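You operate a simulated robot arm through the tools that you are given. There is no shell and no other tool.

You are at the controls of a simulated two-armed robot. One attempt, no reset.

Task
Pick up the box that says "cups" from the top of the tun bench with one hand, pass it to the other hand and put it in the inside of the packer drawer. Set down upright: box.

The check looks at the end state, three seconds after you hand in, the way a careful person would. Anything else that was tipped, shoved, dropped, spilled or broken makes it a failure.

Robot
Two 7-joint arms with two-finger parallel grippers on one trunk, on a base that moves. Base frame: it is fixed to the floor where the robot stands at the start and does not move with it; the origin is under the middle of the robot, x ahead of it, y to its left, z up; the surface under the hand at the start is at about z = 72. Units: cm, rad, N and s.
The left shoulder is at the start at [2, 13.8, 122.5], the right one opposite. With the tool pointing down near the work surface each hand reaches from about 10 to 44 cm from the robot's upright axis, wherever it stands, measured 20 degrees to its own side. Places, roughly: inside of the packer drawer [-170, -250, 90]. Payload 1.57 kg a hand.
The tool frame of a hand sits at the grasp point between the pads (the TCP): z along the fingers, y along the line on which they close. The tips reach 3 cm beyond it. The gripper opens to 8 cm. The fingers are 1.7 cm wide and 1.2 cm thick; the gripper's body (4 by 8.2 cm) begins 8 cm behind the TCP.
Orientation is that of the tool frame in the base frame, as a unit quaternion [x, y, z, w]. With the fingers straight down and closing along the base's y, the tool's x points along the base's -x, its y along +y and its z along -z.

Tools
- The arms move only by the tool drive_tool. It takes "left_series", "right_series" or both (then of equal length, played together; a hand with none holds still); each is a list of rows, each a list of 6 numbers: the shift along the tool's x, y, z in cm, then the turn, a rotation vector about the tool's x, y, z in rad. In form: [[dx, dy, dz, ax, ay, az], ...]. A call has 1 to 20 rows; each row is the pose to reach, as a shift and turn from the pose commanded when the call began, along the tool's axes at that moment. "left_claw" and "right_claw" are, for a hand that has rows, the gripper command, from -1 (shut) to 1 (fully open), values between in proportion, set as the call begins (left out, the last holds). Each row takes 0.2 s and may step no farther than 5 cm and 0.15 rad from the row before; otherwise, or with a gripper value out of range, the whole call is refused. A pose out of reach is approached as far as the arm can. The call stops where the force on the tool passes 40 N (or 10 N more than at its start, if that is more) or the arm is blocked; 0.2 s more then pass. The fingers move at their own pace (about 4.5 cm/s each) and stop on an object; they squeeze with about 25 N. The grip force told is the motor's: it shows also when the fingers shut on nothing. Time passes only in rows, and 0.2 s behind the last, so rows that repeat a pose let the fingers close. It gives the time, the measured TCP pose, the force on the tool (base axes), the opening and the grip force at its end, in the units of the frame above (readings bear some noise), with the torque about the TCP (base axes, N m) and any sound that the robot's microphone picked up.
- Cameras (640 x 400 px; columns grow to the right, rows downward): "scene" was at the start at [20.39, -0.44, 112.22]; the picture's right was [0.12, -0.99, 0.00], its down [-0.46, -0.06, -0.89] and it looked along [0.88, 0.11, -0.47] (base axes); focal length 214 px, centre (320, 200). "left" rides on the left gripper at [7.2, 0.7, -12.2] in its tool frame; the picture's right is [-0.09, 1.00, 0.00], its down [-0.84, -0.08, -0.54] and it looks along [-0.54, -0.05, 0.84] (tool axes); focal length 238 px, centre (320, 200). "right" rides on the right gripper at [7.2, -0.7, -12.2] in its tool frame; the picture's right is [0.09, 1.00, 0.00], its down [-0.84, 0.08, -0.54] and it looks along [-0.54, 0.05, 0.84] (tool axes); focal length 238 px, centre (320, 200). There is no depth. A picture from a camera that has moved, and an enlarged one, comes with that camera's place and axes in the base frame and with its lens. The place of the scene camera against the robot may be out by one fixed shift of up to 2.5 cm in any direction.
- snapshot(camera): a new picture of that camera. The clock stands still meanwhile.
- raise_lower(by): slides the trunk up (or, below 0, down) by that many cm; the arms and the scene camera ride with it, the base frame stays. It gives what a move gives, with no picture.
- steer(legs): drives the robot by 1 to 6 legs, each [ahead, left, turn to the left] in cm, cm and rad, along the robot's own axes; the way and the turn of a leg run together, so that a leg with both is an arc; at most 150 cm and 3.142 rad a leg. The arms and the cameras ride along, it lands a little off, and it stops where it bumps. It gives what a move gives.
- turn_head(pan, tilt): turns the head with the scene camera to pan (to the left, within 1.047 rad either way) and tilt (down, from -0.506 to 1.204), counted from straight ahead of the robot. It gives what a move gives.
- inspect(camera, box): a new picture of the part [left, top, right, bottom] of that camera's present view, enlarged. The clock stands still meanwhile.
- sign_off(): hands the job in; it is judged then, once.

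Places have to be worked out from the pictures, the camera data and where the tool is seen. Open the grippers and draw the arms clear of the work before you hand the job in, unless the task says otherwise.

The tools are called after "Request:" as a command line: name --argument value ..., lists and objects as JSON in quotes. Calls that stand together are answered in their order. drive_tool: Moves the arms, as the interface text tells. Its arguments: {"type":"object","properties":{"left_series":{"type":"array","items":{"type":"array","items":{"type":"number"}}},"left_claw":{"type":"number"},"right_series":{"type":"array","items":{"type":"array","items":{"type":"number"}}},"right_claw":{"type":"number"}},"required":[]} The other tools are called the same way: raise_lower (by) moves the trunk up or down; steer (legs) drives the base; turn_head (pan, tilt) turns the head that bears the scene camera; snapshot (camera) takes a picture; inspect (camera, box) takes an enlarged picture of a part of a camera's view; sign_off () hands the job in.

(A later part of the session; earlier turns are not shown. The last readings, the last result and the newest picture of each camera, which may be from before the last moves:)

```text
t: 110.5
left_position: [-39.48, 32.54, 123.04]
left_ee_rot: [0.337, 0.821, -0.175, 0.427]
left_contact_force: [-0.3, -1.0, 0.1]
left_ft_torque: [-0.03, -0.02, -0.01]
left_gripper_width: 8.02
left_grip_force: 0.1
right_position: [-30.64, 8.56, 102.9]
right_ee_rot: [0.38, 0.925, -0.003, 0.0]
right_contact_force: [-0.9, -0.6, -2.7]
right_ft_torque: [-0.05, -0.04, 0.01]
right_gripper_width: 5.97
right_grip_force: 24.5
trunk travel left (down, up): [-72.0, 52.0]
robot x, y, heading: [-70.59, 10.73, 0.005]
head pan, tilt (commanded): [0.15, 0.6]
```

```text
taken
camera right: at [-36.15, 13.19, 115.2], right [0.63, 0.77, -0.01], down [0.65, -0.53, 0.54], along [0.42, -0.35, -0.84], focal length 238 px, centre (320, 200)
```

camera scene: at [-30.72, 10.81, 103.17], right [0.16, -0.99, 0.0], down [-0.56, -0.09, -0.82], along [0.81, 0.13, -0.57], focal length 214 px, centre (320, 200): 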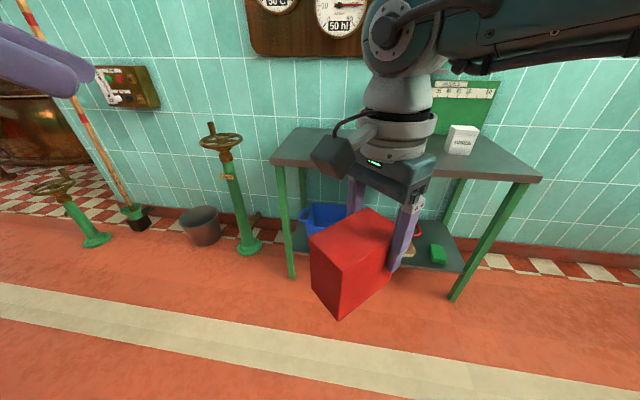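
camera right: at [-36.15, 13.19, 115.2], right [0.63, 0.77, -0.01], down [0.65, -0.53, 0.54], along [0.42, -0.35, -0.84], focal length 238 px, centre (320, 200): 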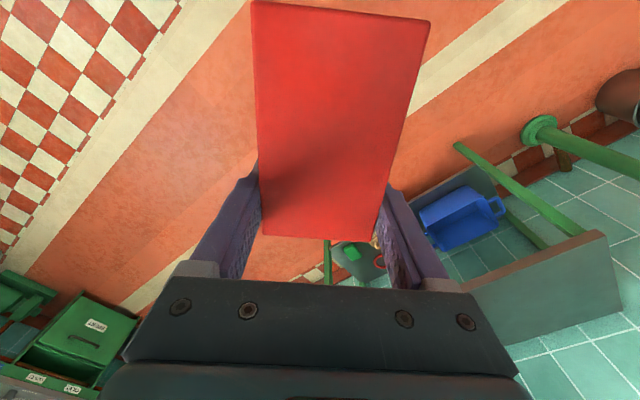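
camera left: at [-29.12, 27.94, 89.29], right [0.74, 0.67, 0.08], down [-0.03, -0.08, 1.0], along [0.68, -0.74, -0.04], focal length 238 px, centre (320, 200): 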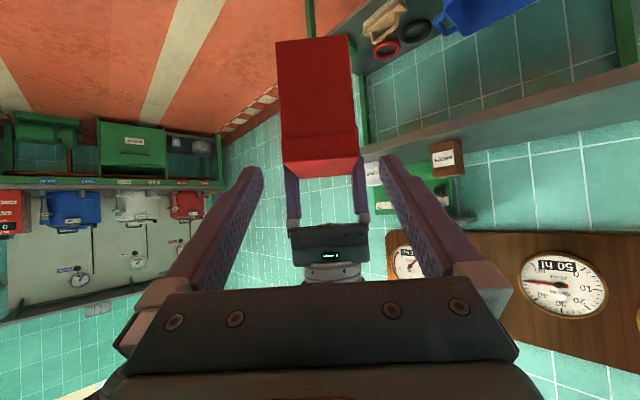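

The grip is unchanged after the lift and a drive. Here in free space I'll smoothly yaw the right hand to point straight ahead and shift it toward its own side.

Request:
drive_tool --right_series '[[-0.13, -0.14, 0, 0, 0, -0.015], [-0.5, -0.51, 0, 0, 0, -0.058], [-1.06, -1.08, 0, 0, 0, -0.122], [-1.77, -1.79, 0, 0, 0, -0.202], [-2.56, -2.6, 0, 0, 0, -0.293], [-3.41, -3.45, 0, 0, 0, -0.39], [-4.25, -4.3, 0, 0, 0, -0.486], [-5.04, -5.11, 0, 0, 0, -0.577], [-5.75, -5.82, 0, 0, 0, -0.657], [-6.31, -6.39, 0, 0, 0, -0.721], [-6.68, -6.76, 0, 0, 0, -0.764], [-6.81, -6.9, 0, 0, 0, -0.779], [-6.81, -6.9, 0, 0, 0, -0.779]]'

Request:
snapshot --camera "right"

Request:
snapshot --camera "scene"

```text
t: 113.3
left_position: [-39.63, 32.5, 122.94]
left_ee_rot: [0.337, 0.82, -0.177, 0.427]
left_contact_force: [-0.5, 0.4, -0.1]
left_ft_torque: [0.0, 0.0, 0.02]
left_gripper_width: 8.0
left_grip_force: 0.0
right_position: [-30.7, -1.31, 103.01]
right_ee_rot: [0.0, 1.0, -0.003, -0.001]
right_contact_force: [0.3, 0.5, -1.4]
right_ft_torque: [-0.03, -0.03, -0.01]
right_gripper_width: 5.98
right_grip_force: 24.8
trunk travel left (down, up): [-72.0, 52.0]
robot x, y, heading: [-70.54, 10.7, 0.003]
head pan, tilt (commanded): [0.15, 0.6]
```

```text
taken
camera right: at [-37.79, -1.79, 115.26], right [-0.09, 1.0, 0.0], down [0.84, 0.08, 0.54], along [0.54, 0.05, -0.84], focal length 238 px, centre (320, 200)
```

right: 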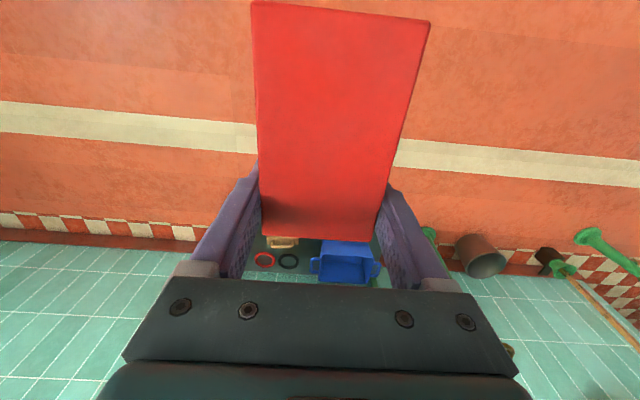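

```text
taken
camera scene: at [-50.76, 10.69, 123.17], right [0.15, -0.99, 0.0], down [-0.56, -0.09, -0.82], along [0.82, 0.13, -0.57], focal length 214 px, centre (320, 200)
```

scene: 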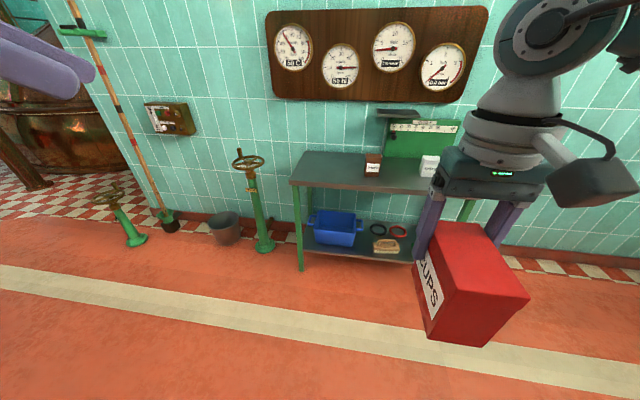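

The box hangs level with its "CUPS" label visible. I'll drive the known-clear route back to the packer and stop well short of it.

Request:
steer --legs '[[0, -133, 0], [-78, 0, 0], [0, 0, -1.571]]'

Request:
turn_head --pan -0.1 --tilt 0.55

Request:
snapshot --camera "scene"

Request:
snapshot --camera "right"

```text
t: 127.5
left_position: [-121.53, -155.47, 122.91]
left_ee_rot: [0.805, 0.374, -0.418, 0.193]
left_contact_force: [0.3, 0.0, -0.2]
left_ft_torque: [0.0, -0.02, -0.01]
left_gripper_width: 8.01
left_grip_force: 0.1
right_position: [-154.32, -167.04, 103.06]
right_ee_rot: [0.679, 0.734, -0.001, -0.003]
right_contact_force: [0.2, -0.3, -1.8]
right_ft_torque: [-0.12, -0.03, 0.02]
right_gripper_width: 5.99
right_grip_force: 25.3
trunk travel left (down, up): [-72.0, 52.0]
robot x, y, heading: [-145.54, -126.28, -1.484]
head pan, tilt (commanded): [0.15, 0.6]
```

```text
t: 128.3
left_position: [-121.4, -155.56, 122.93]
left_ee_rot: [0.804, 0.375, -0.419, 0.195]
left_contact_force: [0.6, 1.0, 0.5]
left_ft_torque: [0.01, -0.02, 0.03]
left_gripper_width: 8.0
left_grip_force: 0.1
right_position: [-154.36, -167.01, 102.93]
right_ee_rot: [0.679, 0.735, 0.0, -0.004]
right_contact_force: [0.6, -0.2, -1.7]
right_ft_torque: [-0.06, 0.0, 0.01]
right_gripper_width: 6.0
right_grip_force: 24.9
trunk travel left (down, up): [-72.0, 52.0]
robot x, y, heading: [-145.84, -125.99, -1.489]
head pan, tilt (commanded): [-0.099, 0.55]
```

```text
taken
camera scene: at [-143.47, -146.58, 123.62], right [-1.0, 0.01, 0.0], down [0.01, 0.52, -0.85], along [-0.01, -0.85, -0.52], focal length 214 px, centre (320, 200)
```

scene: 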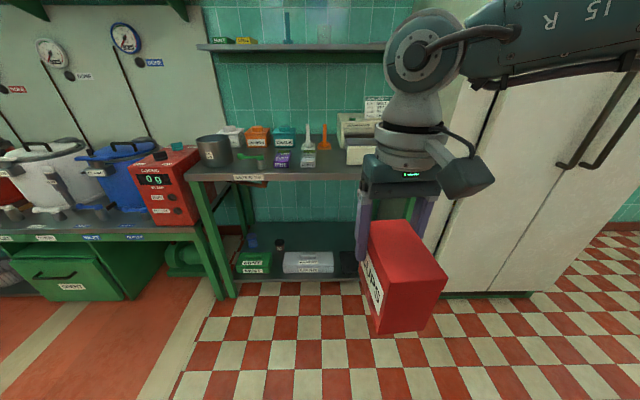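

```text
taken
camera right: at [-155.47, -159.92, 115.26], right [0.99, 0.17, 0.0], down [0.15, -0.83, 0.54], along [0.09, -0.53, -0.84], focal length 238 px, centre (320, 200)
```

right: 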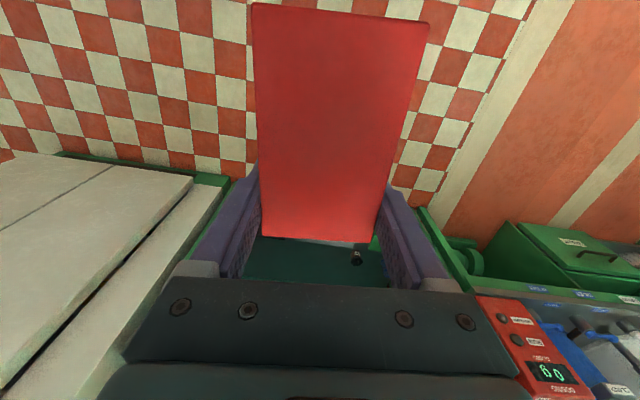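

I'm in front of the packer bench, still 0.08 rad short of square. I'll raise the box hand smoothly by 18 cm and correct the heading; afterwards I'll lower the trunk so the arm works at its longest reach.

Request:
drive_tool --right_series '[[0, 0, -0.13, 0, 0, 0], [0, 0, -0.5, 0, 0, 0], [0, 0, -1.1, 0, 0, 0], [0, 0, -1.87, 0, 0, 0], [0, 0, -2.81, 0, 0, 0], [0, 0, -3.89, 0, 0, 0], [0, 0, -5.07, 0, 0, 0], [0, 0, -6.34, 0, 0, 0], [0, 0, -7.65, 0, 0, 0], [0, 0, -9.0, 0, 0, 0], [0, 0, -10.35, 0, 0, 0], [0, 0, -11.66, 0, 0, 0], [0, 0, -12.93, 0, 0, 0], [0, 0, -14.1, 0, 0, 0], [0, 0, -15.2, 0, 0, 0], [0, 0, -16.1, 0, 0, 0], [0, 0, -16.9, 0, 0, 0], [0, 0, -17.5, 0, 0, 0], [0, 0, -17.9, 0, 0, 0], [0, 0, -18, 0, 0, 0]]'

Request:
steer --legs '[[0, 0, -0.084]]'

Request:
snapshot --camera "scene"

```text
t: 132.5
left_position: [-121.43, -155.55, 122.88]
left_ee_rot: [0.804, 0.374, -0.419, 0.194]
left_contact_force: [-0.5, 0.2, -0.8]
left_ft_torque: [-0.02, 0.02, 0.01]
left_gripper_width: 7.97
left_grip_force: 0.1
right_position: [-154.23, -167.07, 121.04]
right_ee_rot: [0.679, 0.735, -0.001, -0.004]
right_contact_force: [-0.5, -0.2, -1.8]
right_ft_torque: [-0.06, 0.01, 0.01]
right_gripper_width: 5.99
right_grip_force: 25.2
trunk travel left (down, up): [-72.0, 52.0]
robot x, y, heading: [-145.57, -126.34, -1.484]
head pan, tilt (commanded): [-0.099, 0.55]
```

```text
t: 133.4
left_position: [-123.96, -157.46, 122.88]
left_ee_rot: [0.819, 0.34, -0.427, 0.176]
left_contact_force: [0.5, -0.5, -0.3]
left_ft_torque: [-0.01, -0.04, -0.02]
left_gripper_width: 8.0
left_grip_force: 0.0
right_position: [-157.77, -166.06, 120.94]
right_ee_rot: [0.708, 0.706, 0.0, -0.004]
right_contact_force: [0.9, -1.1, -2.1]
right_ft_torque: [-0.04, 0.01, -0.05]
right_gripper_width: 5.98
right_grip_force: 24.5
trunk travel left (down, up): [-72.0, 52.0]
robot x, y, heading: [-145.51, -126.16, -1.566]
head pan, tilt (commanded): [-0.099, 0.55]
```

```text
taken
camera scene: at [-145.05, -146.57, 123.62], right [-1.0, 0.1, 0.0], down [0.05, 0.52, -0.85], along [-0.08, -0.85, -0.52], focal length 214 px, centre (320, 200)
```

scene: 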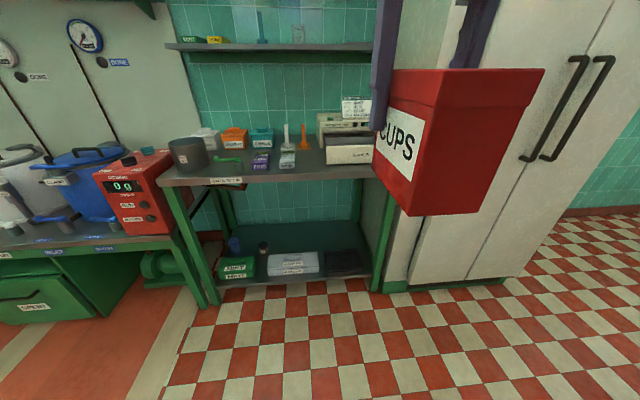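

The heading is now -1.566. I'll drive ahead 57 cm and right 11.5 cm with the box held high (bottom about z=113), then look at the drawer from close up.

Request:
steer --legs '[[0, -11.5, 0], [55, 0, -0.005]]'

Request:
turn_head --pan 0.0 --tilt 0.75

Request:
snapshot --camera "scene"

Request:
snapshot --camera "right"

Request:
snapshot --camera "left"

```text
t: 137.4
left_position: [-136.47, -212.16, 122.84]
left_ee_rot: [0.821, 0.336, -0.427, 0.174]
left_contact_force: [0.4, -0.2, -0.1]
left_ft_torque: [0.01, 0.03, 0.02]
left_gripper_width: 8.0
left_grip_force: 0.2
right_position: [-170.19, -220.45, 121.09]
right_ee_rot: [0.712, 0.702, -0.001, -0.003]
right_contact_force: [0.4, 0.0, -2.5]
right_ft_torque: [-0.05, 0.01, 0.0]
right_gripper_width: 5.97
right_grip_force: 24.6
trunk travel left (down, up): [-72.0, 52.0]
robot x, y, heading: [-157.86, -180.82, -1.579]
head pan, tilt (commanded): [-0.099, 0.55]
```

```text
t: 138.1
left_position: [-136.43, -212.07, 122.91]
left_ee_rot: [0.821, 0.336, -0.427, 0.174]
left_contact_force: [0.6, -0.5, -0.1]
left_ft_torque: [-0.01, 0.01, 0.03]
left_gripper_width: 8.02
left_grip_force: 0.1
right_position: [-170.09, -220.55, 121.01]
right_ee_rot: [0.712, 0.702, -0.001, -0.003]
right_contact_force: [-0.4, 0.1, -1.5]
right_ft_torque: [-0.06, 0.0, 0.01]
right_gripper_width: 5.98
right_grip_force: 24.9
trunk travel left (down, up): [-72.0, 52.0]
robot x, y, heading: [-157.77, -180.55, -1.579]
head pan, tilt (commanded): [0.0, 0.75]
```

```text
taken
camera scene: at [-156.43, -200.44, 121.89], right [-1.0, 0.01, 0.0], down [0.01, 0.68, -0.73], along [-0.01, -0.73, -0.68], focal length 214 px, centre (320, 200)
```

scene: 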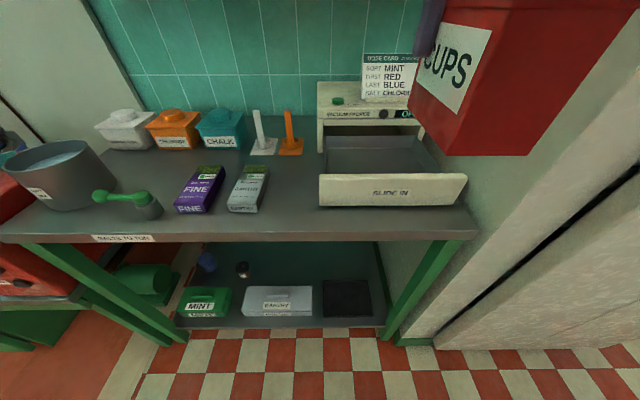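

```text
taken
camera right: at [-170.54, -213.3, 133.21], right [1.0, 0.08, -0.01], down [0.07, -0.84, 0.54], along [0.04, -0.54, -0.84], focal length 238 px, centre (320, 200)
```

right: 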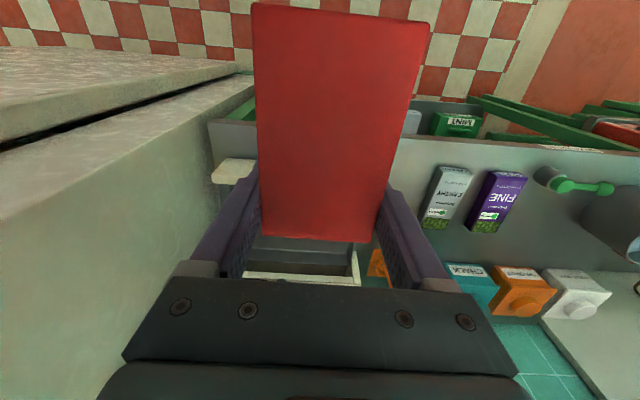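

```text
taken
camera left: at [-125.73, -202.77, 124.19], right [0.66, -0.75, 0.07], down [-0.08, 0.03, 1.0], along [-0.75, -0.66, -0.04], focal length 238 px, centre (320, 200)
```

left: 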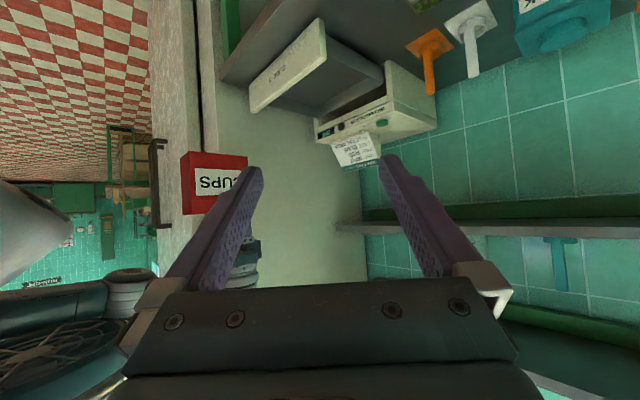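

The drawer panel's top edge is at y≈-235, x -155 to -186, z≈95, and the box hangs well above it. I'll creep ahead 15 cm, watching for any bump.

Request:
steer --legs '[[14, 0, 0.008]]'

Request:
snapshot --camera "scene"

Request:
snapshot --camera "right"

Request:
snapshot --camera "left"

```text
t: 139.4
left_position: [-136.29, -225.67, 122.96]
left_ee_rot: [0.82, 0.339, -0.427, 0.176]
left_contact_force: [0.0, -0.4, 0.3]
left_ft_torque: [-0.02, -0.01, 0.04]
left_gripper_width: 8.01
left_grip_force: 0.1
right_position: [-169.86, -234.22, 120.88]
right_ee_rot: [0.709, 0.705, -0.001, -0.003]
right_contact_force: [0.5, 0.6, -1.4]
right_ft_torque: [-0.08, 0.01, 0.02]
right_gripper_width: 5.96
right_grip_force: 24.7
trunk travel left (down, up): [-72.0, 52.0]
robot x, y, heading: [-157.89, -194.43, -1.576]
head pan, tilt (commanded): [0.0, 0.75]
```

```text
taken
camera scene: at [-156.37, -214.13, 121.88], right [-1.0, 0.0, 0.0], down [0.0, 0.68, -0.73], along [0.0, -0.73, -0.68], focal length 214 px, centre (320, 200)
```

scene: 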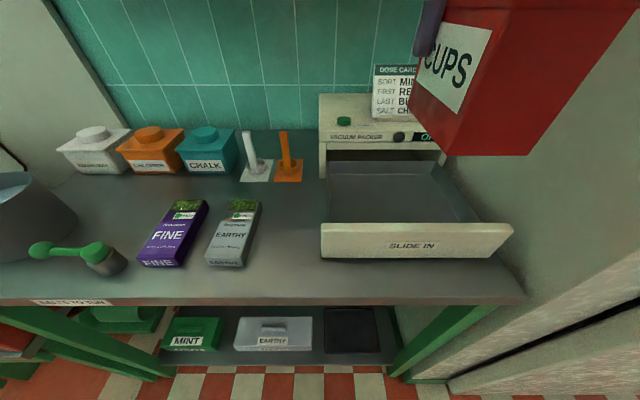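

```text
taken
camera right: at [-170.38, -227.09, 133.2], right [1.0, 0.09, 0.0], down [0.07, -0.84, 0.54], along [0.04, -0.54, -0.84], focal length 238 px, centre (320, 200)
```

right: 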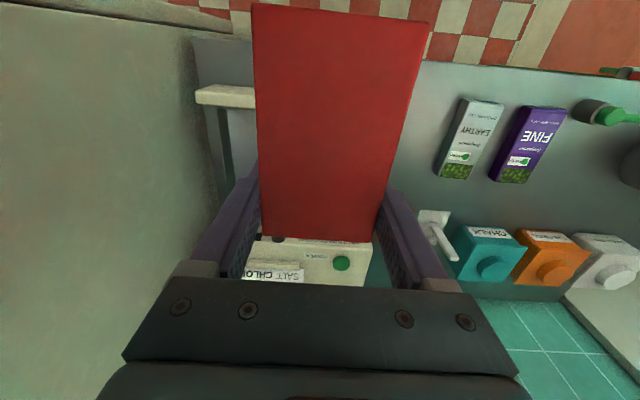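

```text
taken
camera left: at [-125.64, -216.23, 124.18], right [0.67, -0.74, 0.07], down [-0.08, 0.03, 1.0], along [-0.74, -0.67, -0.04], focal length 238 px, centre (320, 200)
```

left: 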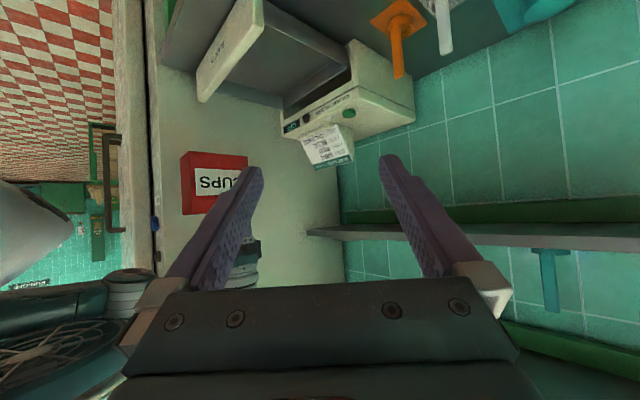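

No bump at robot y=-194. I'll advance another 8 cm and check again.

Request:
steer --legs '[[8, 0, 0.005]]'

Request:
snapshot --camera "left"

Request:
snapshot --camera "scene"

```text
t: 140.5
left_position: [-136.05, -233.54, 122.88]
left_ee_rot: [0.819, 0.342, -0.426, 0.177]
left_contact_force: [0.1, 0.3, -0.4]
left_ft_torque: [-0.03, 0.0, -0.03]
left_gripper_width: 7.99
left_grip_force: 0.0
right_position: [-169.53, -242.25, 121.05]
right_ee_rot: [0.707, 0.707, -0.001, -0.003]
right_contact_force: [0.2, -0.3, -1.8]
right_ft_torque: [-0.05, 0.0, -0.02]
right_gripper_width: 5.98
right_grip_force: 25.1
trunk travel left (down, up): [-72.0, 52.0]
robot x, y, heading: [-157.72, -202.2, -1.563]
head pan, tilt (commanded): [0.0, 0.75]
```

```text
taken
camera left: at [-125.49, -223.94, 124.18], right [0.67, -0.74, 0.07], down [-0.08, 0.03, 1.0], along [-0.74, -0.67, -0.04], focal length 238 px, centre (320, 200)
```

left: 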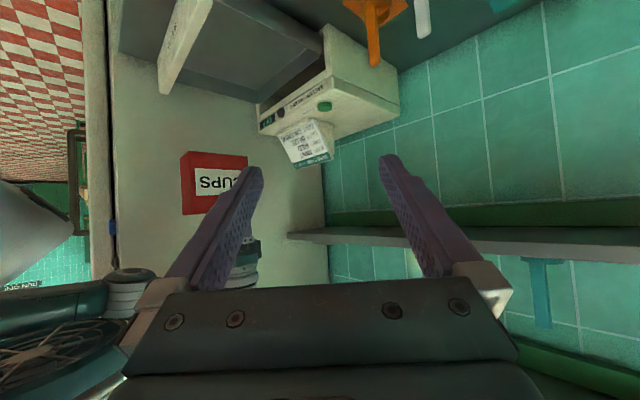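

```text
taken
camera scene: at [-156.24, -222.05, 121.88], right [-1.0, -0.01, 0.0], down [0.0, 0.68, -0.73], along [0.0, -0.73, -0.68], focal length 214 px, centre (320, 200)
```

scene: 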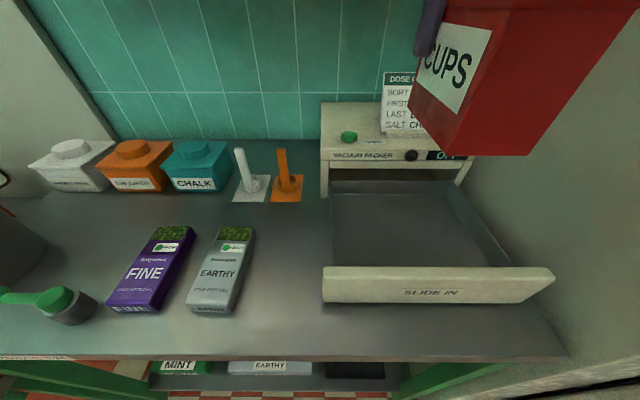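

Still no bump. The drawer interior is empty and roomy. I'll advance 4 cm more.

Request:
steer --legs '[[4, 0, -0.005]]'

Request:
snapshot --camera "scene"

Request:
snapshot --camera "right"

```text
t: 141.4
left_position: [-135.51, -235.33, 122.78]
left_ee_rot: [0.82, 0.34, -0.425, 0.176]
left_contact_force: [-0.3, -0.2, -0.2]
left_ft_torque: [0.01, 0.03, 0.01]
left_gripper_width: 7.99
left_grip_force: 0.1
right_position: [-169.02, -243.84, 120.68]
right_ee_rot: [0.709, 0.705, 0.002, -0.003]
right_contact_force: [0.5, 0.0, -1.9]
right_ft_torque: [-0.03, 0.02, -0.05]
right_gripper_width: 5.99
right_grip_force: 24.4
trunk travel left (down, up): [-72.0, 52.0]
robot x, y, heading: [-156.85, -203.87, -1.574]
head pan, tilt (commanded): [0.0, 0.75]
stopped in leg 1: the robot was blocked; the commanded pose is now the measured one
```

```text
taken
camera scene: at [-155.52, -223.76, 121.73], right [-1.0, 0.0, -0.01], down [0.0, 0.68, -0.73], along [0.0, -0.73, -0.68], focal length 214 px, centre (320, 200)
```

scene: 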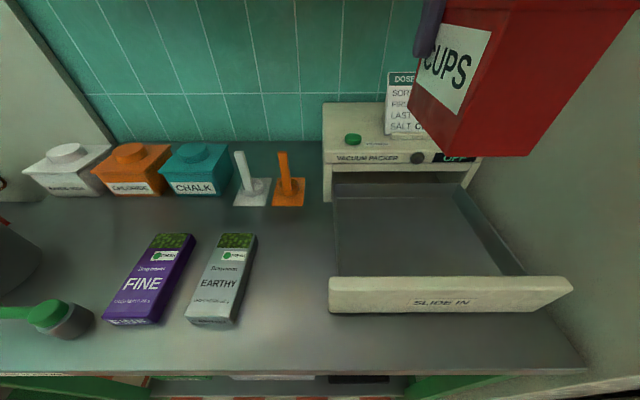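

```text
taken
camera right: at [-169.56, -236.76, 132.88], right [1.0, 0.09, 0.0], down [0.07, -0.84, 0.54], along [0.05, -0.53, -0.84], focal length 238 px, centre (320, 200)
```

right: 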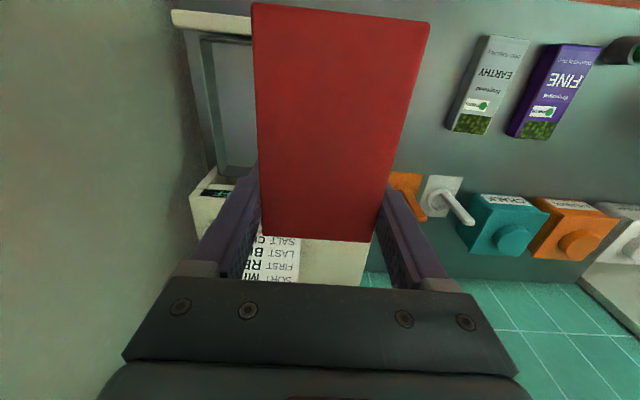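

The base touched the bench at robot y=-203.9, so that is the closest it gets. Nothing on the bench has shifted. I'll back off 1 cm, then lower the trunk 12 cm to give the arm more forward reach.

Request:
steer --legs '[[-1.0, 0, 0.003]]'

Request:
raise_lower --by -12

Request:
snapshot --camera "scene"

Request:
snapshot --camera "left"

Request:
snapshot --camera "right"

```text
t: 142.1
left_position: [-135.63, -234.53, 122.96]
left_ee_rot: [0.819, 0.34, -0.427, 0.177]
left_contact_force: [-0.4, 0.7, 0.1]
left_ft_torque: [0.02, 0.01, 0.0]
left_gripper_width: 8.0
left_grip_force: 0.0
right_position: [-169.35, -243.14, 120.91]
right_ee_rot: [0.709, 0.706, -0.001, -0.004]
right_contact_force: [0.3, -0.7, -1.3]
right_ft_torque: [-0.09, 0.0, -0.03]
right_gripper_width: 5.95
right_grip_force: 25.0
trunk travel left (down, up): [-72.0, 52.0]
robot x, y, heading: [-157.26, -202.97, -1.567]
head pan, tilt (commanded): [0.0, 0.75]
```

```text
t: 143.6
left_position: [-135.79, -234.51, 110.94]
left_ee_rot: [0.819, 0.341, -0.427, 0.177]
left_contact_force: [0.9, -0.2, 0.3]
left_ft_torque: [0.03, -0.01, -0.01]
left_gripper_width: 8.0
left_grip_force: 0.0
right_position: [-169.4, -243.25, 108.97]
right_ee_rot: [0.708, 0.706, -0.001, -0.004]
right_contact_force: [-0.5, -0.5, -2.5]
right_ft_torque: [-0.04, -0.02, 0.02]
right_gripper_width: 5.99
right_grip_force: 25.5
trunk travel left (down, up): [-60.0, 64.0]
robot x, y, heading: [-157.75, -203.15, -1.569]
head pan, tilt (commanded): [0.0, 0.75]
```

```text
taken
camera scene: at [-155.94, -223.06, 109.89], right [-1.0, 0.0, 0.0], down [0.0, 0.68, -0.73], along [0.0, -0.73, -0.68], focal length 214 px, centre (320, 200)
```

scene: 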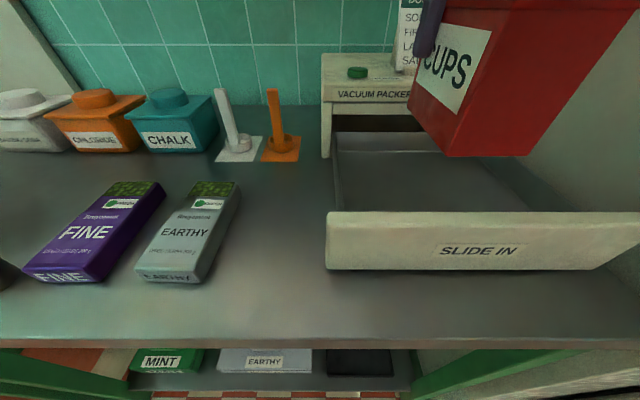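

```text
taken
camera left: at [-125.19, -225.04, 112.19], right [0.67, -0.74, 0.07], down [-0.08, 0.03, 1.0], along [-0.74, -0.67, -0.04], focal length 238 px, centre (320, 200)
```

left: 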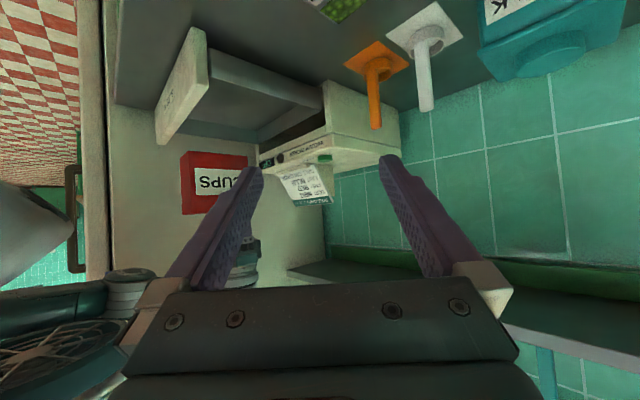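

```text
taken
camera right: at [-169.87, -236.05, 121.17], right [1.0, 0.09, -0.01], down [0.08, -0.84, 0.54], along [0.04, -0.54, -0.84], focal length 238 px, centre (320, 200)
```

right: 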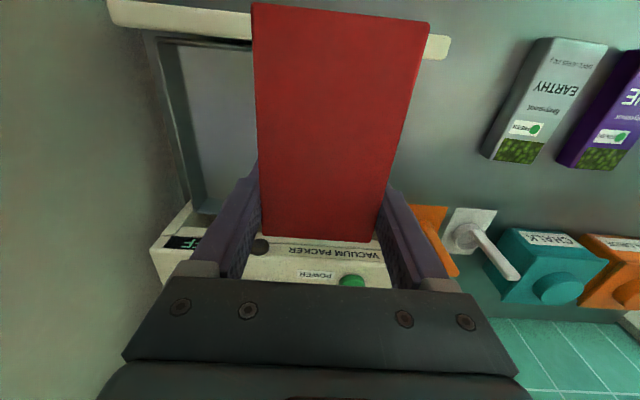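

The hand cameras and the head camera differ by about 2 cm on the drawer's sideways position. I'll enlarge both hand views to settle where the drawer lies relative to the box.

Request:
inspect --camera "right" --box '[90, 0, 480, 240]'

Request:
inspect --camera "left" --box '[100, 0, 420, 240]'

Request:
turn_head --pan -0.35 --tilt 0.75

Request:
snapshot --camera "scene"

```text
1.64 times, centred on (285, 120) of right
camera zoom: at [-169.87, -236.05, 121.17], right [1.0, 0.09, -0.01], down [0.08, -0.84, 0.54], along [0.04, -0.54, -0.84], focal length 391 px, centre (377, 331)
```

zoom: 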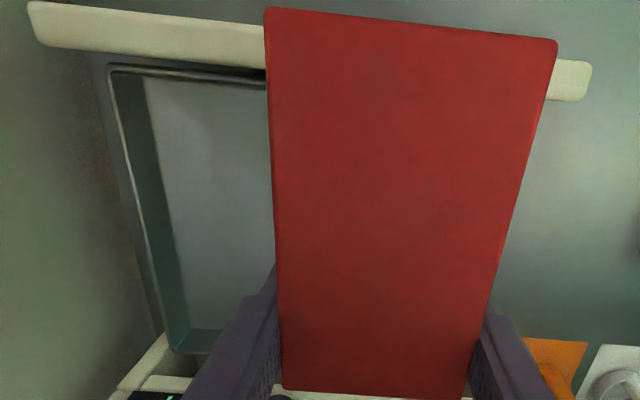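

```text
1.67 times, centred on (260, 120) of left
camera zoom: at [-125.19, -225.04, 112.19], right [0.67, -0.74, 0.07], down [-0.08, 0.03, 1.0], along [-0.74, -0.67, -0.04], focal length 397 px, centre (420, 333)
```

zoom: 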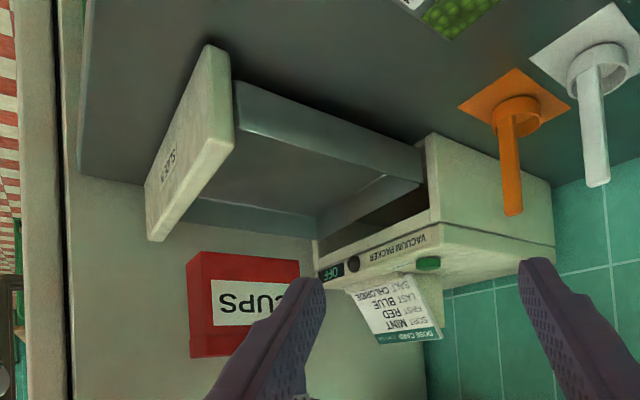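

```text
t: 144.4
left_position: [-135.77, -234.56, 110.86]
left_ee_rot: [0.818, 0.341, -0.427, 0.177]
left_contact_force: [0.0, -0.9, -0.7]
left_ft_torque: [-0.02, 0.0, 0.02]
left_gripper_width: 8.01
left_grip_force: 0.0
right_position: [-169.31, -243.26, 108.93]
right_ee_rot: [0.709, 0.706, -0.001, -0.003]
right_contact_force: [0.3, 0.5, -1.6]
right_ft_torque: [-0.04, 0.02, 0.0]
right_gripper_width: 5.98
right_grip_force: 25.5
trunk travel left (down, up): [-60.0, 64.0]
robot x, y, heading: [-157.04, -203.39, -1.567]
head pan, tilt (commanded): [-0.351, 0.75]
```

```text
taken
camera scene: at [-158.78, -222.56, 109.88], right [-0.94, 0.34, 0.0], down [0.23, 0.64, -0.73], along [-0.25, -0.69, -0.68], focal length 214 px, centre (320, 200)
```

scene: 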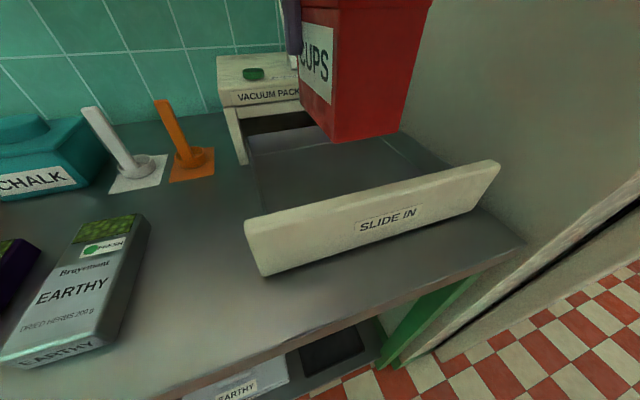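

The three views agree that the drawer's middle is at x between -171 and -173, its floor running from y≈-237.5 to -258.5. I'll shift the box 2.1 cm to the right and 5.4 cm forward at its present height, its bottom about 6.5 cm above the drawer panel.

Request:
drive_tool --right_series '[[-0.15, -0.06, 0, 0, 0, 0], [-0.6, -0.23, 0, 0, 0, 0], [-1.3, -0.5, 0, 0, 0, 0], [-2.2, -0.85, 0, 0, 0, 0], [-3.2, -1.23, 0, 0, 0, 0], [-4.1, -1.58, 0, 0, 0, 0], [-4.85, -1.87, 0, 0, 0, 0], [-5.3, -2.04, 0, 0, 0, 0], [-5.45, -2.1, 0, 0, 0, 0], [-5.45, -2.1, 0, 0, 0, 0]]'

Request:
snapshot --camera "right"

Request:
snapshot --camera "scene"

Request:
snapshot --camera "left"

```text
t: 146.6
left_position: [-135.71, -234.56, 110.96]
left_ee_rot: [0.819, 0.34, -0.426, 0.177]
left_contact_force: [-0.6, -0.3, 0.2]
left_ft_torque: [-0.03, -0.04, -0.03]
left_gripper_width: 7.99
left_grip_force: 0.1
right_position: [-171.84, -248.46, 108.23]
right_ee_rot: [0.71, 0.704, 0.005, -0.009]
right_contact_force: [-0.1, 1.3, -1.6]
right_ft_torque: [-0.06, -0.05, -0.02]
right_gripper_width: 6.0
right_grip_force: 25.2
trunk travel left (down, up): [-60.0, 64.0]
robot x, y, heading: [-157.45, -203.36, -1.577]
head pan, tilt (commanded): [-0.351, 0.75]
```

```text
taken
camera right: at [-172.22, -241.44, 120.57], right [1.0, 0.08, 0.0], down [0.07, -0.85, 0.53], along [0.04, -0.52, -0.85], focal length 238 px, centre (320, 200)
```

right: 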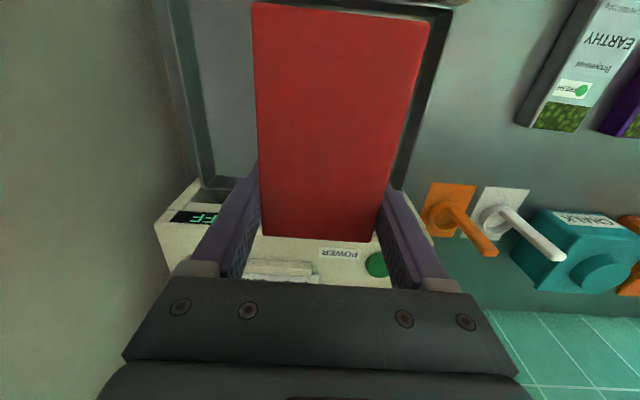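

```text
taken
camera scene: at [-158.79, -222.55, 109.88], right [-0.94, 0.34, 0.0], down [0.23, 0.64, -0.73], along [-0.25, -0.69, -0.68], focal length 214 px, centre (320, 200)
```

scene: 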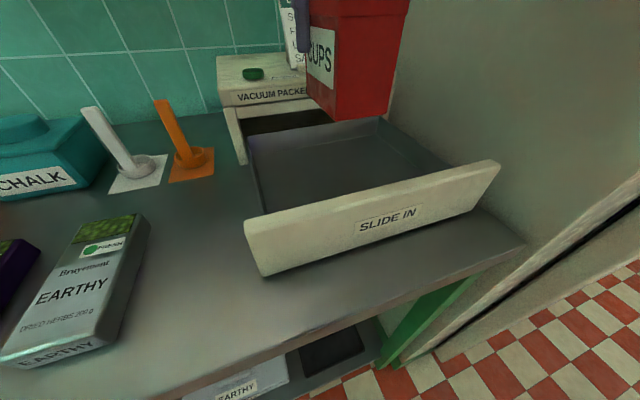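

```text
taken
camera left: at [-125.2, -225.03, 112.18], right [0.67, -0.74, 0.07], down [-0.08, 0.03, 1.0], along [-0.74, -0.67, -0.04], focal length 238 px, centre (320, 200)
```

left: 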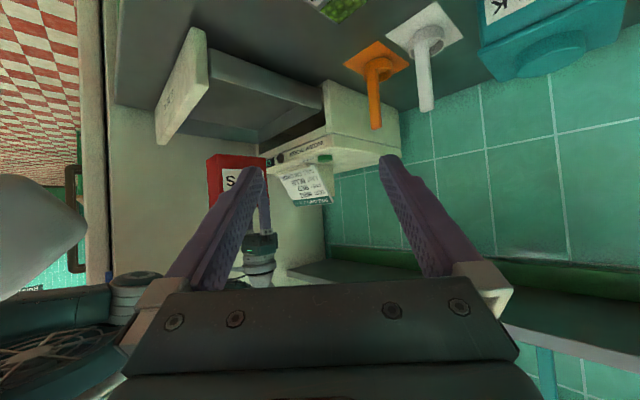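

The box is above the drawer: TCP [-171.8, -248.5, 108.2], the box spanning about y -240 to -250, well inside the floor area. I'll lower 9.5 cm smoothly, then feel for the floor in small steps.

Request:
drive_tool --right_series '[[0, 0, 0.2, 0, 0, 0], [0, 0, 0.7, 0, 0, 0], [0, 0, 1.5, 0, 0, 0], [0, 0, 2.5, 0, 0, 0], [0, 0, 3.6, 0, 0, 0], [0, 0, 4.75, 0, 0, 0], [0, 0, 5.9, 0, 0, 0], [0, 0, 7.0, 0, 0, 0], [0, 0, 8.0, 0, 0, 0], [0, 0, 8.8, 0, 0, 0], [0, 0, 9.3, 0, 0, 0], [0, 0, 9.5, 0, 0, 0]]'

Request:
snapshot --camera "left"

Request:
snapshot --camera "scene"

Request:
snapshot --camera "right"

```text
t: 149.2
left_position: [-135.73, -234.52, 110.95]
left_ee_rot: [0.819, 0.341, -0.426, 0.177]
left_contact_force: [-0.5, -0.1, -0.1]
left_ft_torque: [0.02, 0.02, 0.02]
left_gripper_width: 7.99
left_grip_force: 0.1
right_position: [-171.33, -248.61, 99.48]
right_ee_rot: [0.708, 0.706, -0.001, -0.003]
right_contact_force: [0.0, 0.3, -1.9]
right_ft_torque: [-0.02, -0.01, 0.01]
right_gripper_width: 5.98
right_grip_force: 24.7
trunk travel left (down, up): [-60.0, 64.0]
robot x, y, heading: [-157.36, -203.32, -1.57]
head pan, tilt (commanded): [-0.351, 0.75]
```

```text
taken
camera left: at [-125.2, -225.03, 112.18], right [0.67, -0.74, 0.07], down [-0.08, 0.03, 1.0], along [-0.74, -0.67, -0.04], focal length 238 px, centre (320, 200)
```

left: 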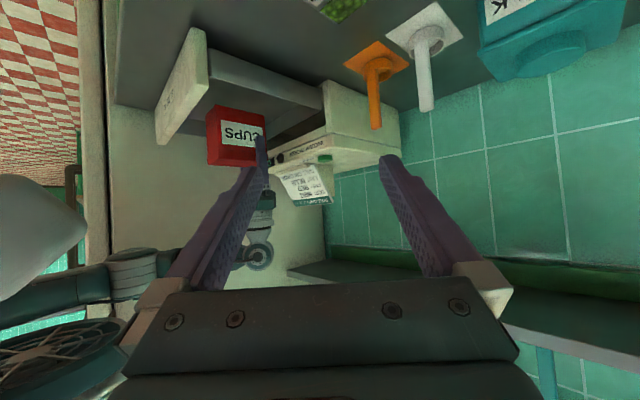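

```text
taken
camera scene: at [-158.79, -222.55, 109.88], right [-0.94, 0.34, 0.0], down [0.23, 0.64, -0.73], along [-0.25, -0.69, -0.68], focal length 214 px, centre (320, 200)
```

scene: 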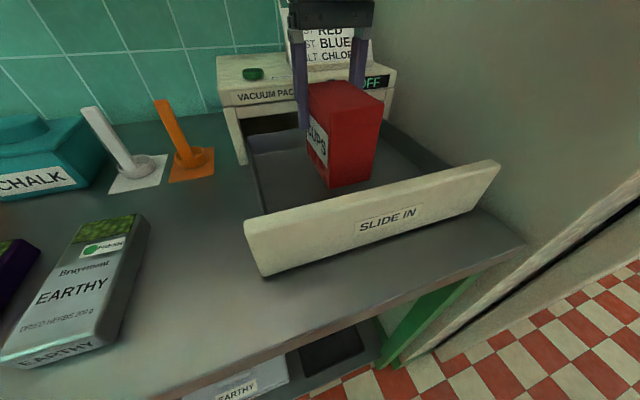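

```text
taken
camera right: at [-171.94, -241.4, 111.59], right [1.0, 0.09, -0.01], down [0.08, -0.84, 0.54], along [0.04, -0.54, -0.84], focal length 238 px, centre (320, 200)
```

right: 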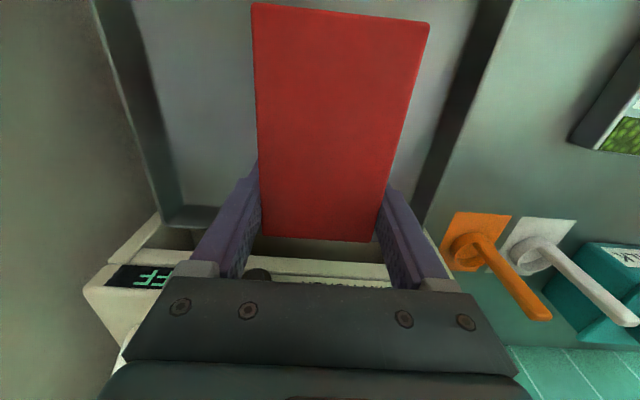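

The box hangs inside the drawer, level, with its bottom at about z=92. I'll lower another 2.4 cm slowly and read the force.

Request:
drive_tool --right_series '[[0, 0, 0.4, 0, 0, 0], [0, 0, 0.8, 0, 0, 0], [0, 0, 1.2, 0, 0, 0], [0, 0, 1.6, 0, 0, 0], [0, 0, 2.0, 0, 0, 0], [0, 0, 2.4, 0, 0, 0]]'

Request:
inspect --camera "scene" --box '[230, 60, 430, 220]'

```text
t: 150.6
left_position: [-135.71, -234.59, 110.94]
left_ee_rot: [0.819, 0.34, -0.426, 0.177]
left_contact_force: [-0.2, -0.2, 0.1]
left_ft_torque: [0.04, 0.0, -0.01]
left_gripper_width: 7.98
left_grip_force: 0.2
right_position: [-171.45, -248.62, 97.06]
right_ee_rot: [0.708, 0.706, -0.001, -0.003]
right_contact_force: [0.4, -0.3, -2.4]
right_ft_torque: [-0.06, 0.0, -0.02]
right_gripper_width: 5.96
right_grip_force: 24.9
trunk travel left (down, up): [-60.0, 64.0]
robot x, y, heading: [-157.25, -202.94, -1.572]
head pan, tilt (commanded): [-0.351, 0.75]
```

```text
2.50 times, centred on (330, 140) of scene
camera zoom: at [-158.78, -222.55, 109.88], right [-0.94, 0.34, 0.0], down [0.23, 0.64, -0.73], along [-0.25, -0.69, -0.68], focal length 536 px, centre (295, 350)
```

zoom: 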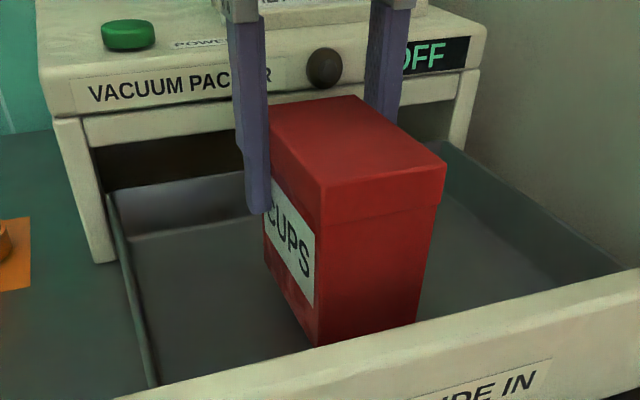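

No contact yet (still -2.4 N, the box's weight). The floor must be close, so I'll continue in finer steps.

Request:
drive_tool --right_series '[[0, 0, 0.25, 0, 0, 0], [0, 0, 0.5, 0, 0, 0], [0, 0, 0.75, 0, 0, 0]]'

Request:
drive_tool --right_series '[[0, 0, 0.2, 0, 0, 0], [0, 0, 0.4, 0, 0, 0]]'

```text
t: 151.4
left_position: [-135.79, -234.59, 110.98]
left_ee_rot: [0.819, 0.341, -0.426, 0.177]
left_contact_force: [0.1, -0.1, -0.2]
left_ft_torque: [0.02, -0.02, 0.01]
left_gripper_width: 8.01
left_grip_force: 0.1
right_position: [-171.5, -248.65, 96.3]
right_ee_rot: [0.708, 0.706, -0.001, -0.003]
right_contact_force: [-0.8, 0.3, -1.5]
right_ft_torque: [-0.04, 0.0, 0.03]
right_gripper_width: 5.98
right_grip_force: 25.3
trunk travel left (down, up): [-60.0, 64.0]
robot x, y, heading: [-157.75, -203.15, -1.571]
head pan, tilt (commanded): [-0.351, 0.75]
```

```text
t: 152.0
left_position: [-135.72, -234.54, 110.97]
left_ee_rot: [0.819, 0.34, -0.427, 0.176]
left_contact_force: [0.2, -1.0, -0.3]
left_ft_torque: [0.01, 0.04, -0.02]
left_gripper_width: 8.01
left_grip_force: 0.1
right_position: [-171.51, -248.61, 95.86]
right_ee_rot: [0.708, 0.706, -0.001, -0.003]
right_contact_force: [0.2, -0.5, -2.2]
right_ft_torque: [-0.01, 0.0, -0.03]
right_gripper_width: 5.99
right_grip_force: 24.9
trunk travel left (down, up): [-60.0, 64.0]
robot x, y, heading: [-157.09, -203.6, -1.568]
head pan, tilt (commanded): [-0.351, 0.75]
```

Still free at TCP z=95.9. I'll keep lowering in 0.2 cm steps, two at a time.

Request:
drive_tool --right_series '[[0, 0, 0.2, 0, 0, 0], [0, 0, 0.4, 0, 0, 0]]'

Request:
inspect --camera "scene" --box '[230, 60, 430, 220]'

Request:
inspect --camera "left" --box '[150, 40, 350, 180]'

```text
t: 152.6
left_position: [-135.79, -234.7, 111.01]
left_ee_rot: [0.819, 0.34, -0.427, 0.178]
left_contact_force: [-0.1, -1.0, -0.1]
left_ft_torque: [0.0, 0.0, 0.01]
left_gripper_width: 8.03
left_grip_force: 0.0
right_position: [-171.59, -248.83, 95.72]
right_ee_rot: [0.709, 0.706, -0.003, -0.002]
right_contact_force: [-0.9, 2.9, 17.2]
right_ft_torque: [0.43, -0.48, 0.04]
right_gripper_width: 5.98
right_grip_force: 25.3
trunk travel left (down, up): [-60.0, 64.0]
robot x, y, heading: [-157.32, -203.43, -1.569]
head pan, tilt (commanded): [-0.351, 0.75]
```

```text
2.50 times, centred on (330, 140) of scene
camera zoom: at [-158.84, -222.65, 109.95], right [-0.94, 0.34, 0.0], down [0.23, 0.64, -0.73], along [-0.25, -0.69, -0.68], focal length 536 px, centre (295, 350)
```

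zoom: 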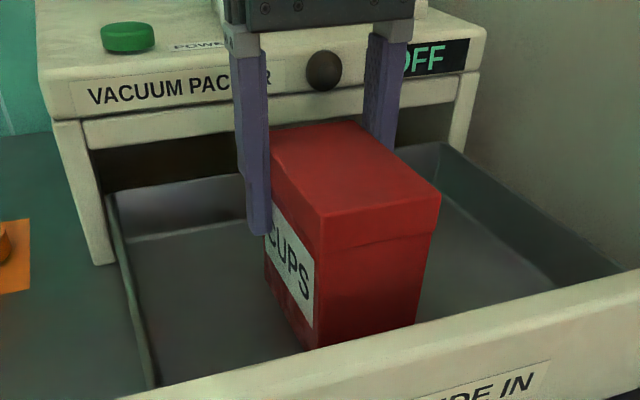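

```text
2.86 times, centred on (250, 110) of left
camera zoom: at [-125.25, -225.13, 112.23], right [0.67, -0.74, 0.07], down [-0.08, 0.03, 1.0], along [-0.74, -0.67, -0.04], focal length 681 px, centre (520, 457)
```

zoom: 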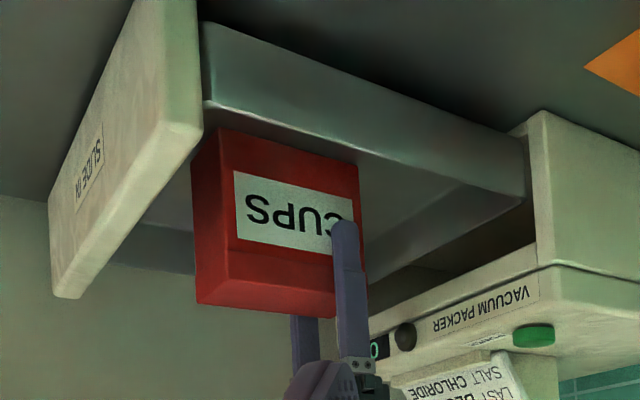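

Contact: +17 N upward at TCP z=95.7, so the box stands on the drawer floor (z≈88). I'll ease up 0.25 cm to unload it before releasing.

Request:
drive_tool --right_series '[[0, 0, -0.15, 0, 0, 0], [0, 0, -0.25, 0, 0, 0]]'

```text
t: 153.2
left_position: [-135.83, -234.57, 110.85]
left_ee_rot: [0.818, 0.341, -0.428, 0.178]
left_contact_force: [-0.4, 1.0, 0.0]
left_ft_torque: [0.02, 0.02, 0.02]
left_gripper_width: 8.0
left_grip_force: 0.1
right_position: [-171.53, -248.66, 95.86]
right_ee_rot: [0.708, 0.706, -0.002, -0.004]
right_contact_force: [-1.6, 1.8, 8.4]
right_ft_torque: [-0.16, -0.2, 0.05]
right_gripper_width: 5.96
right_grip_force: 25.5
trunk travel left (down, up): [-60.0, 64.0]
robot x, y, heading: [-157.14, -203.23, -1.573]
head pan, tilt (commanded): [-0.351, 0.75]
```

Still 8 N of press. I'll ease another 0.1 cm and then open the right gripper in place.

Request:
drive_tool --right_series '[[0, 0, -0.1, 0, 0, 0], [0, 0, -0.1, 0, 0, 0]]'

Request:
drive_tool --right_series '[[0, 0, 0, 0, 0, 0], [0, 0, 0, 0, 0, 0], [0, 0, 0, 0, 0, 0], [0, 0, 0, 0, 0, 0]]' --right_claw 1

Request:
inspect --camera "scene" --box '[230, 60, 430, 220]'

Request:
snapshot --camera "right"

```text
t: 153.8
left_position: [-135.82, -234.56, 110.97]
left_ee_rot: [0.819, 0.34, -0.427, 0.177]
left_contact_force: [-0.3, 0.0, -0.3]
left_ft_torque: [0.03, -0.01, 0.02]
left_gripper_width: 8.02
left_grip_force: 0.0
right_position: [-171.51, -248.48, 95.71]
right_ee_rot: [0.708, 0.706, -0.001, -0.004]
right_contact_force: [-0.2, -0.1, -1.4]
right_ft_torque: [-0.09, 0.0, -0.01]
right_gripper_width: 5.99
right_grip_force: 24.9
trunk travel left (down, up): [-60.0, 64.0]
robot x, y, heading: [-157.22, -203.47, -1.571]
head pan, tilt (commanded): [-0.351, 0.75]
```

```text
t: 154.8
left_position: [-135.76, -234.45, 110.91]
left_ee_rot: [0.819, 0.341, -0.427, 0.177]
left_contact_force: [-0.1, -0.5, 0.0]
left_ft_torque: [-0.02, 0.02, 0.02]
left_gripper_width: 8.01
left_grip_force: 0.1
right_position: [-171.53, -248.63, 95.82]
right_ee_rot: [0.708, 0.706, 0.0, -0.003]
right_contact_force: [0.3, 0.0, -0.3]
right_ft_torque: [0.01, -0.02, 0.01]
right_gripper_width: 8.0
right_grip_force: 0.2
trunk travel left (down, up): [-60.0, 64.0]
robot x, y, heading: [-157.12, -203.2, -1.57]
head pan, tilt (commanded): [-0.351, 0.75]
```

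```text
2.50 times, centred on (330, 140) of scene
camera zoom: at [-158.79, -222.57, 109.89], right [-0.94, 0.34, 0.0], down [0.23, 0.64, -0.73], along [-0.25, -0.69, -0.68], focal length 536 px, centre (295, 350)
```

zoom: 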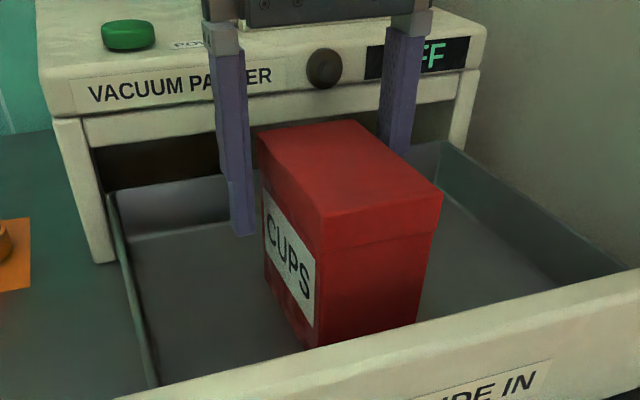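

```text
taken
camera right: at [-172.02, -241.44, 108.02], right [1.0, 0.09, -0.01], down [0.08, -0.84, 0.54], along [0.04, -0.54, -0.84], focal length 238 px, centre (320, 200)
```

right: 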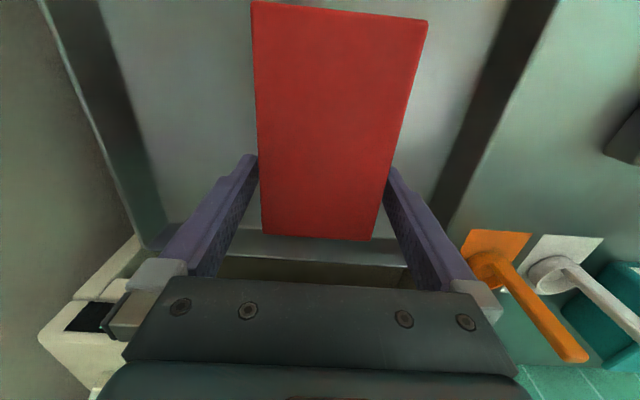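

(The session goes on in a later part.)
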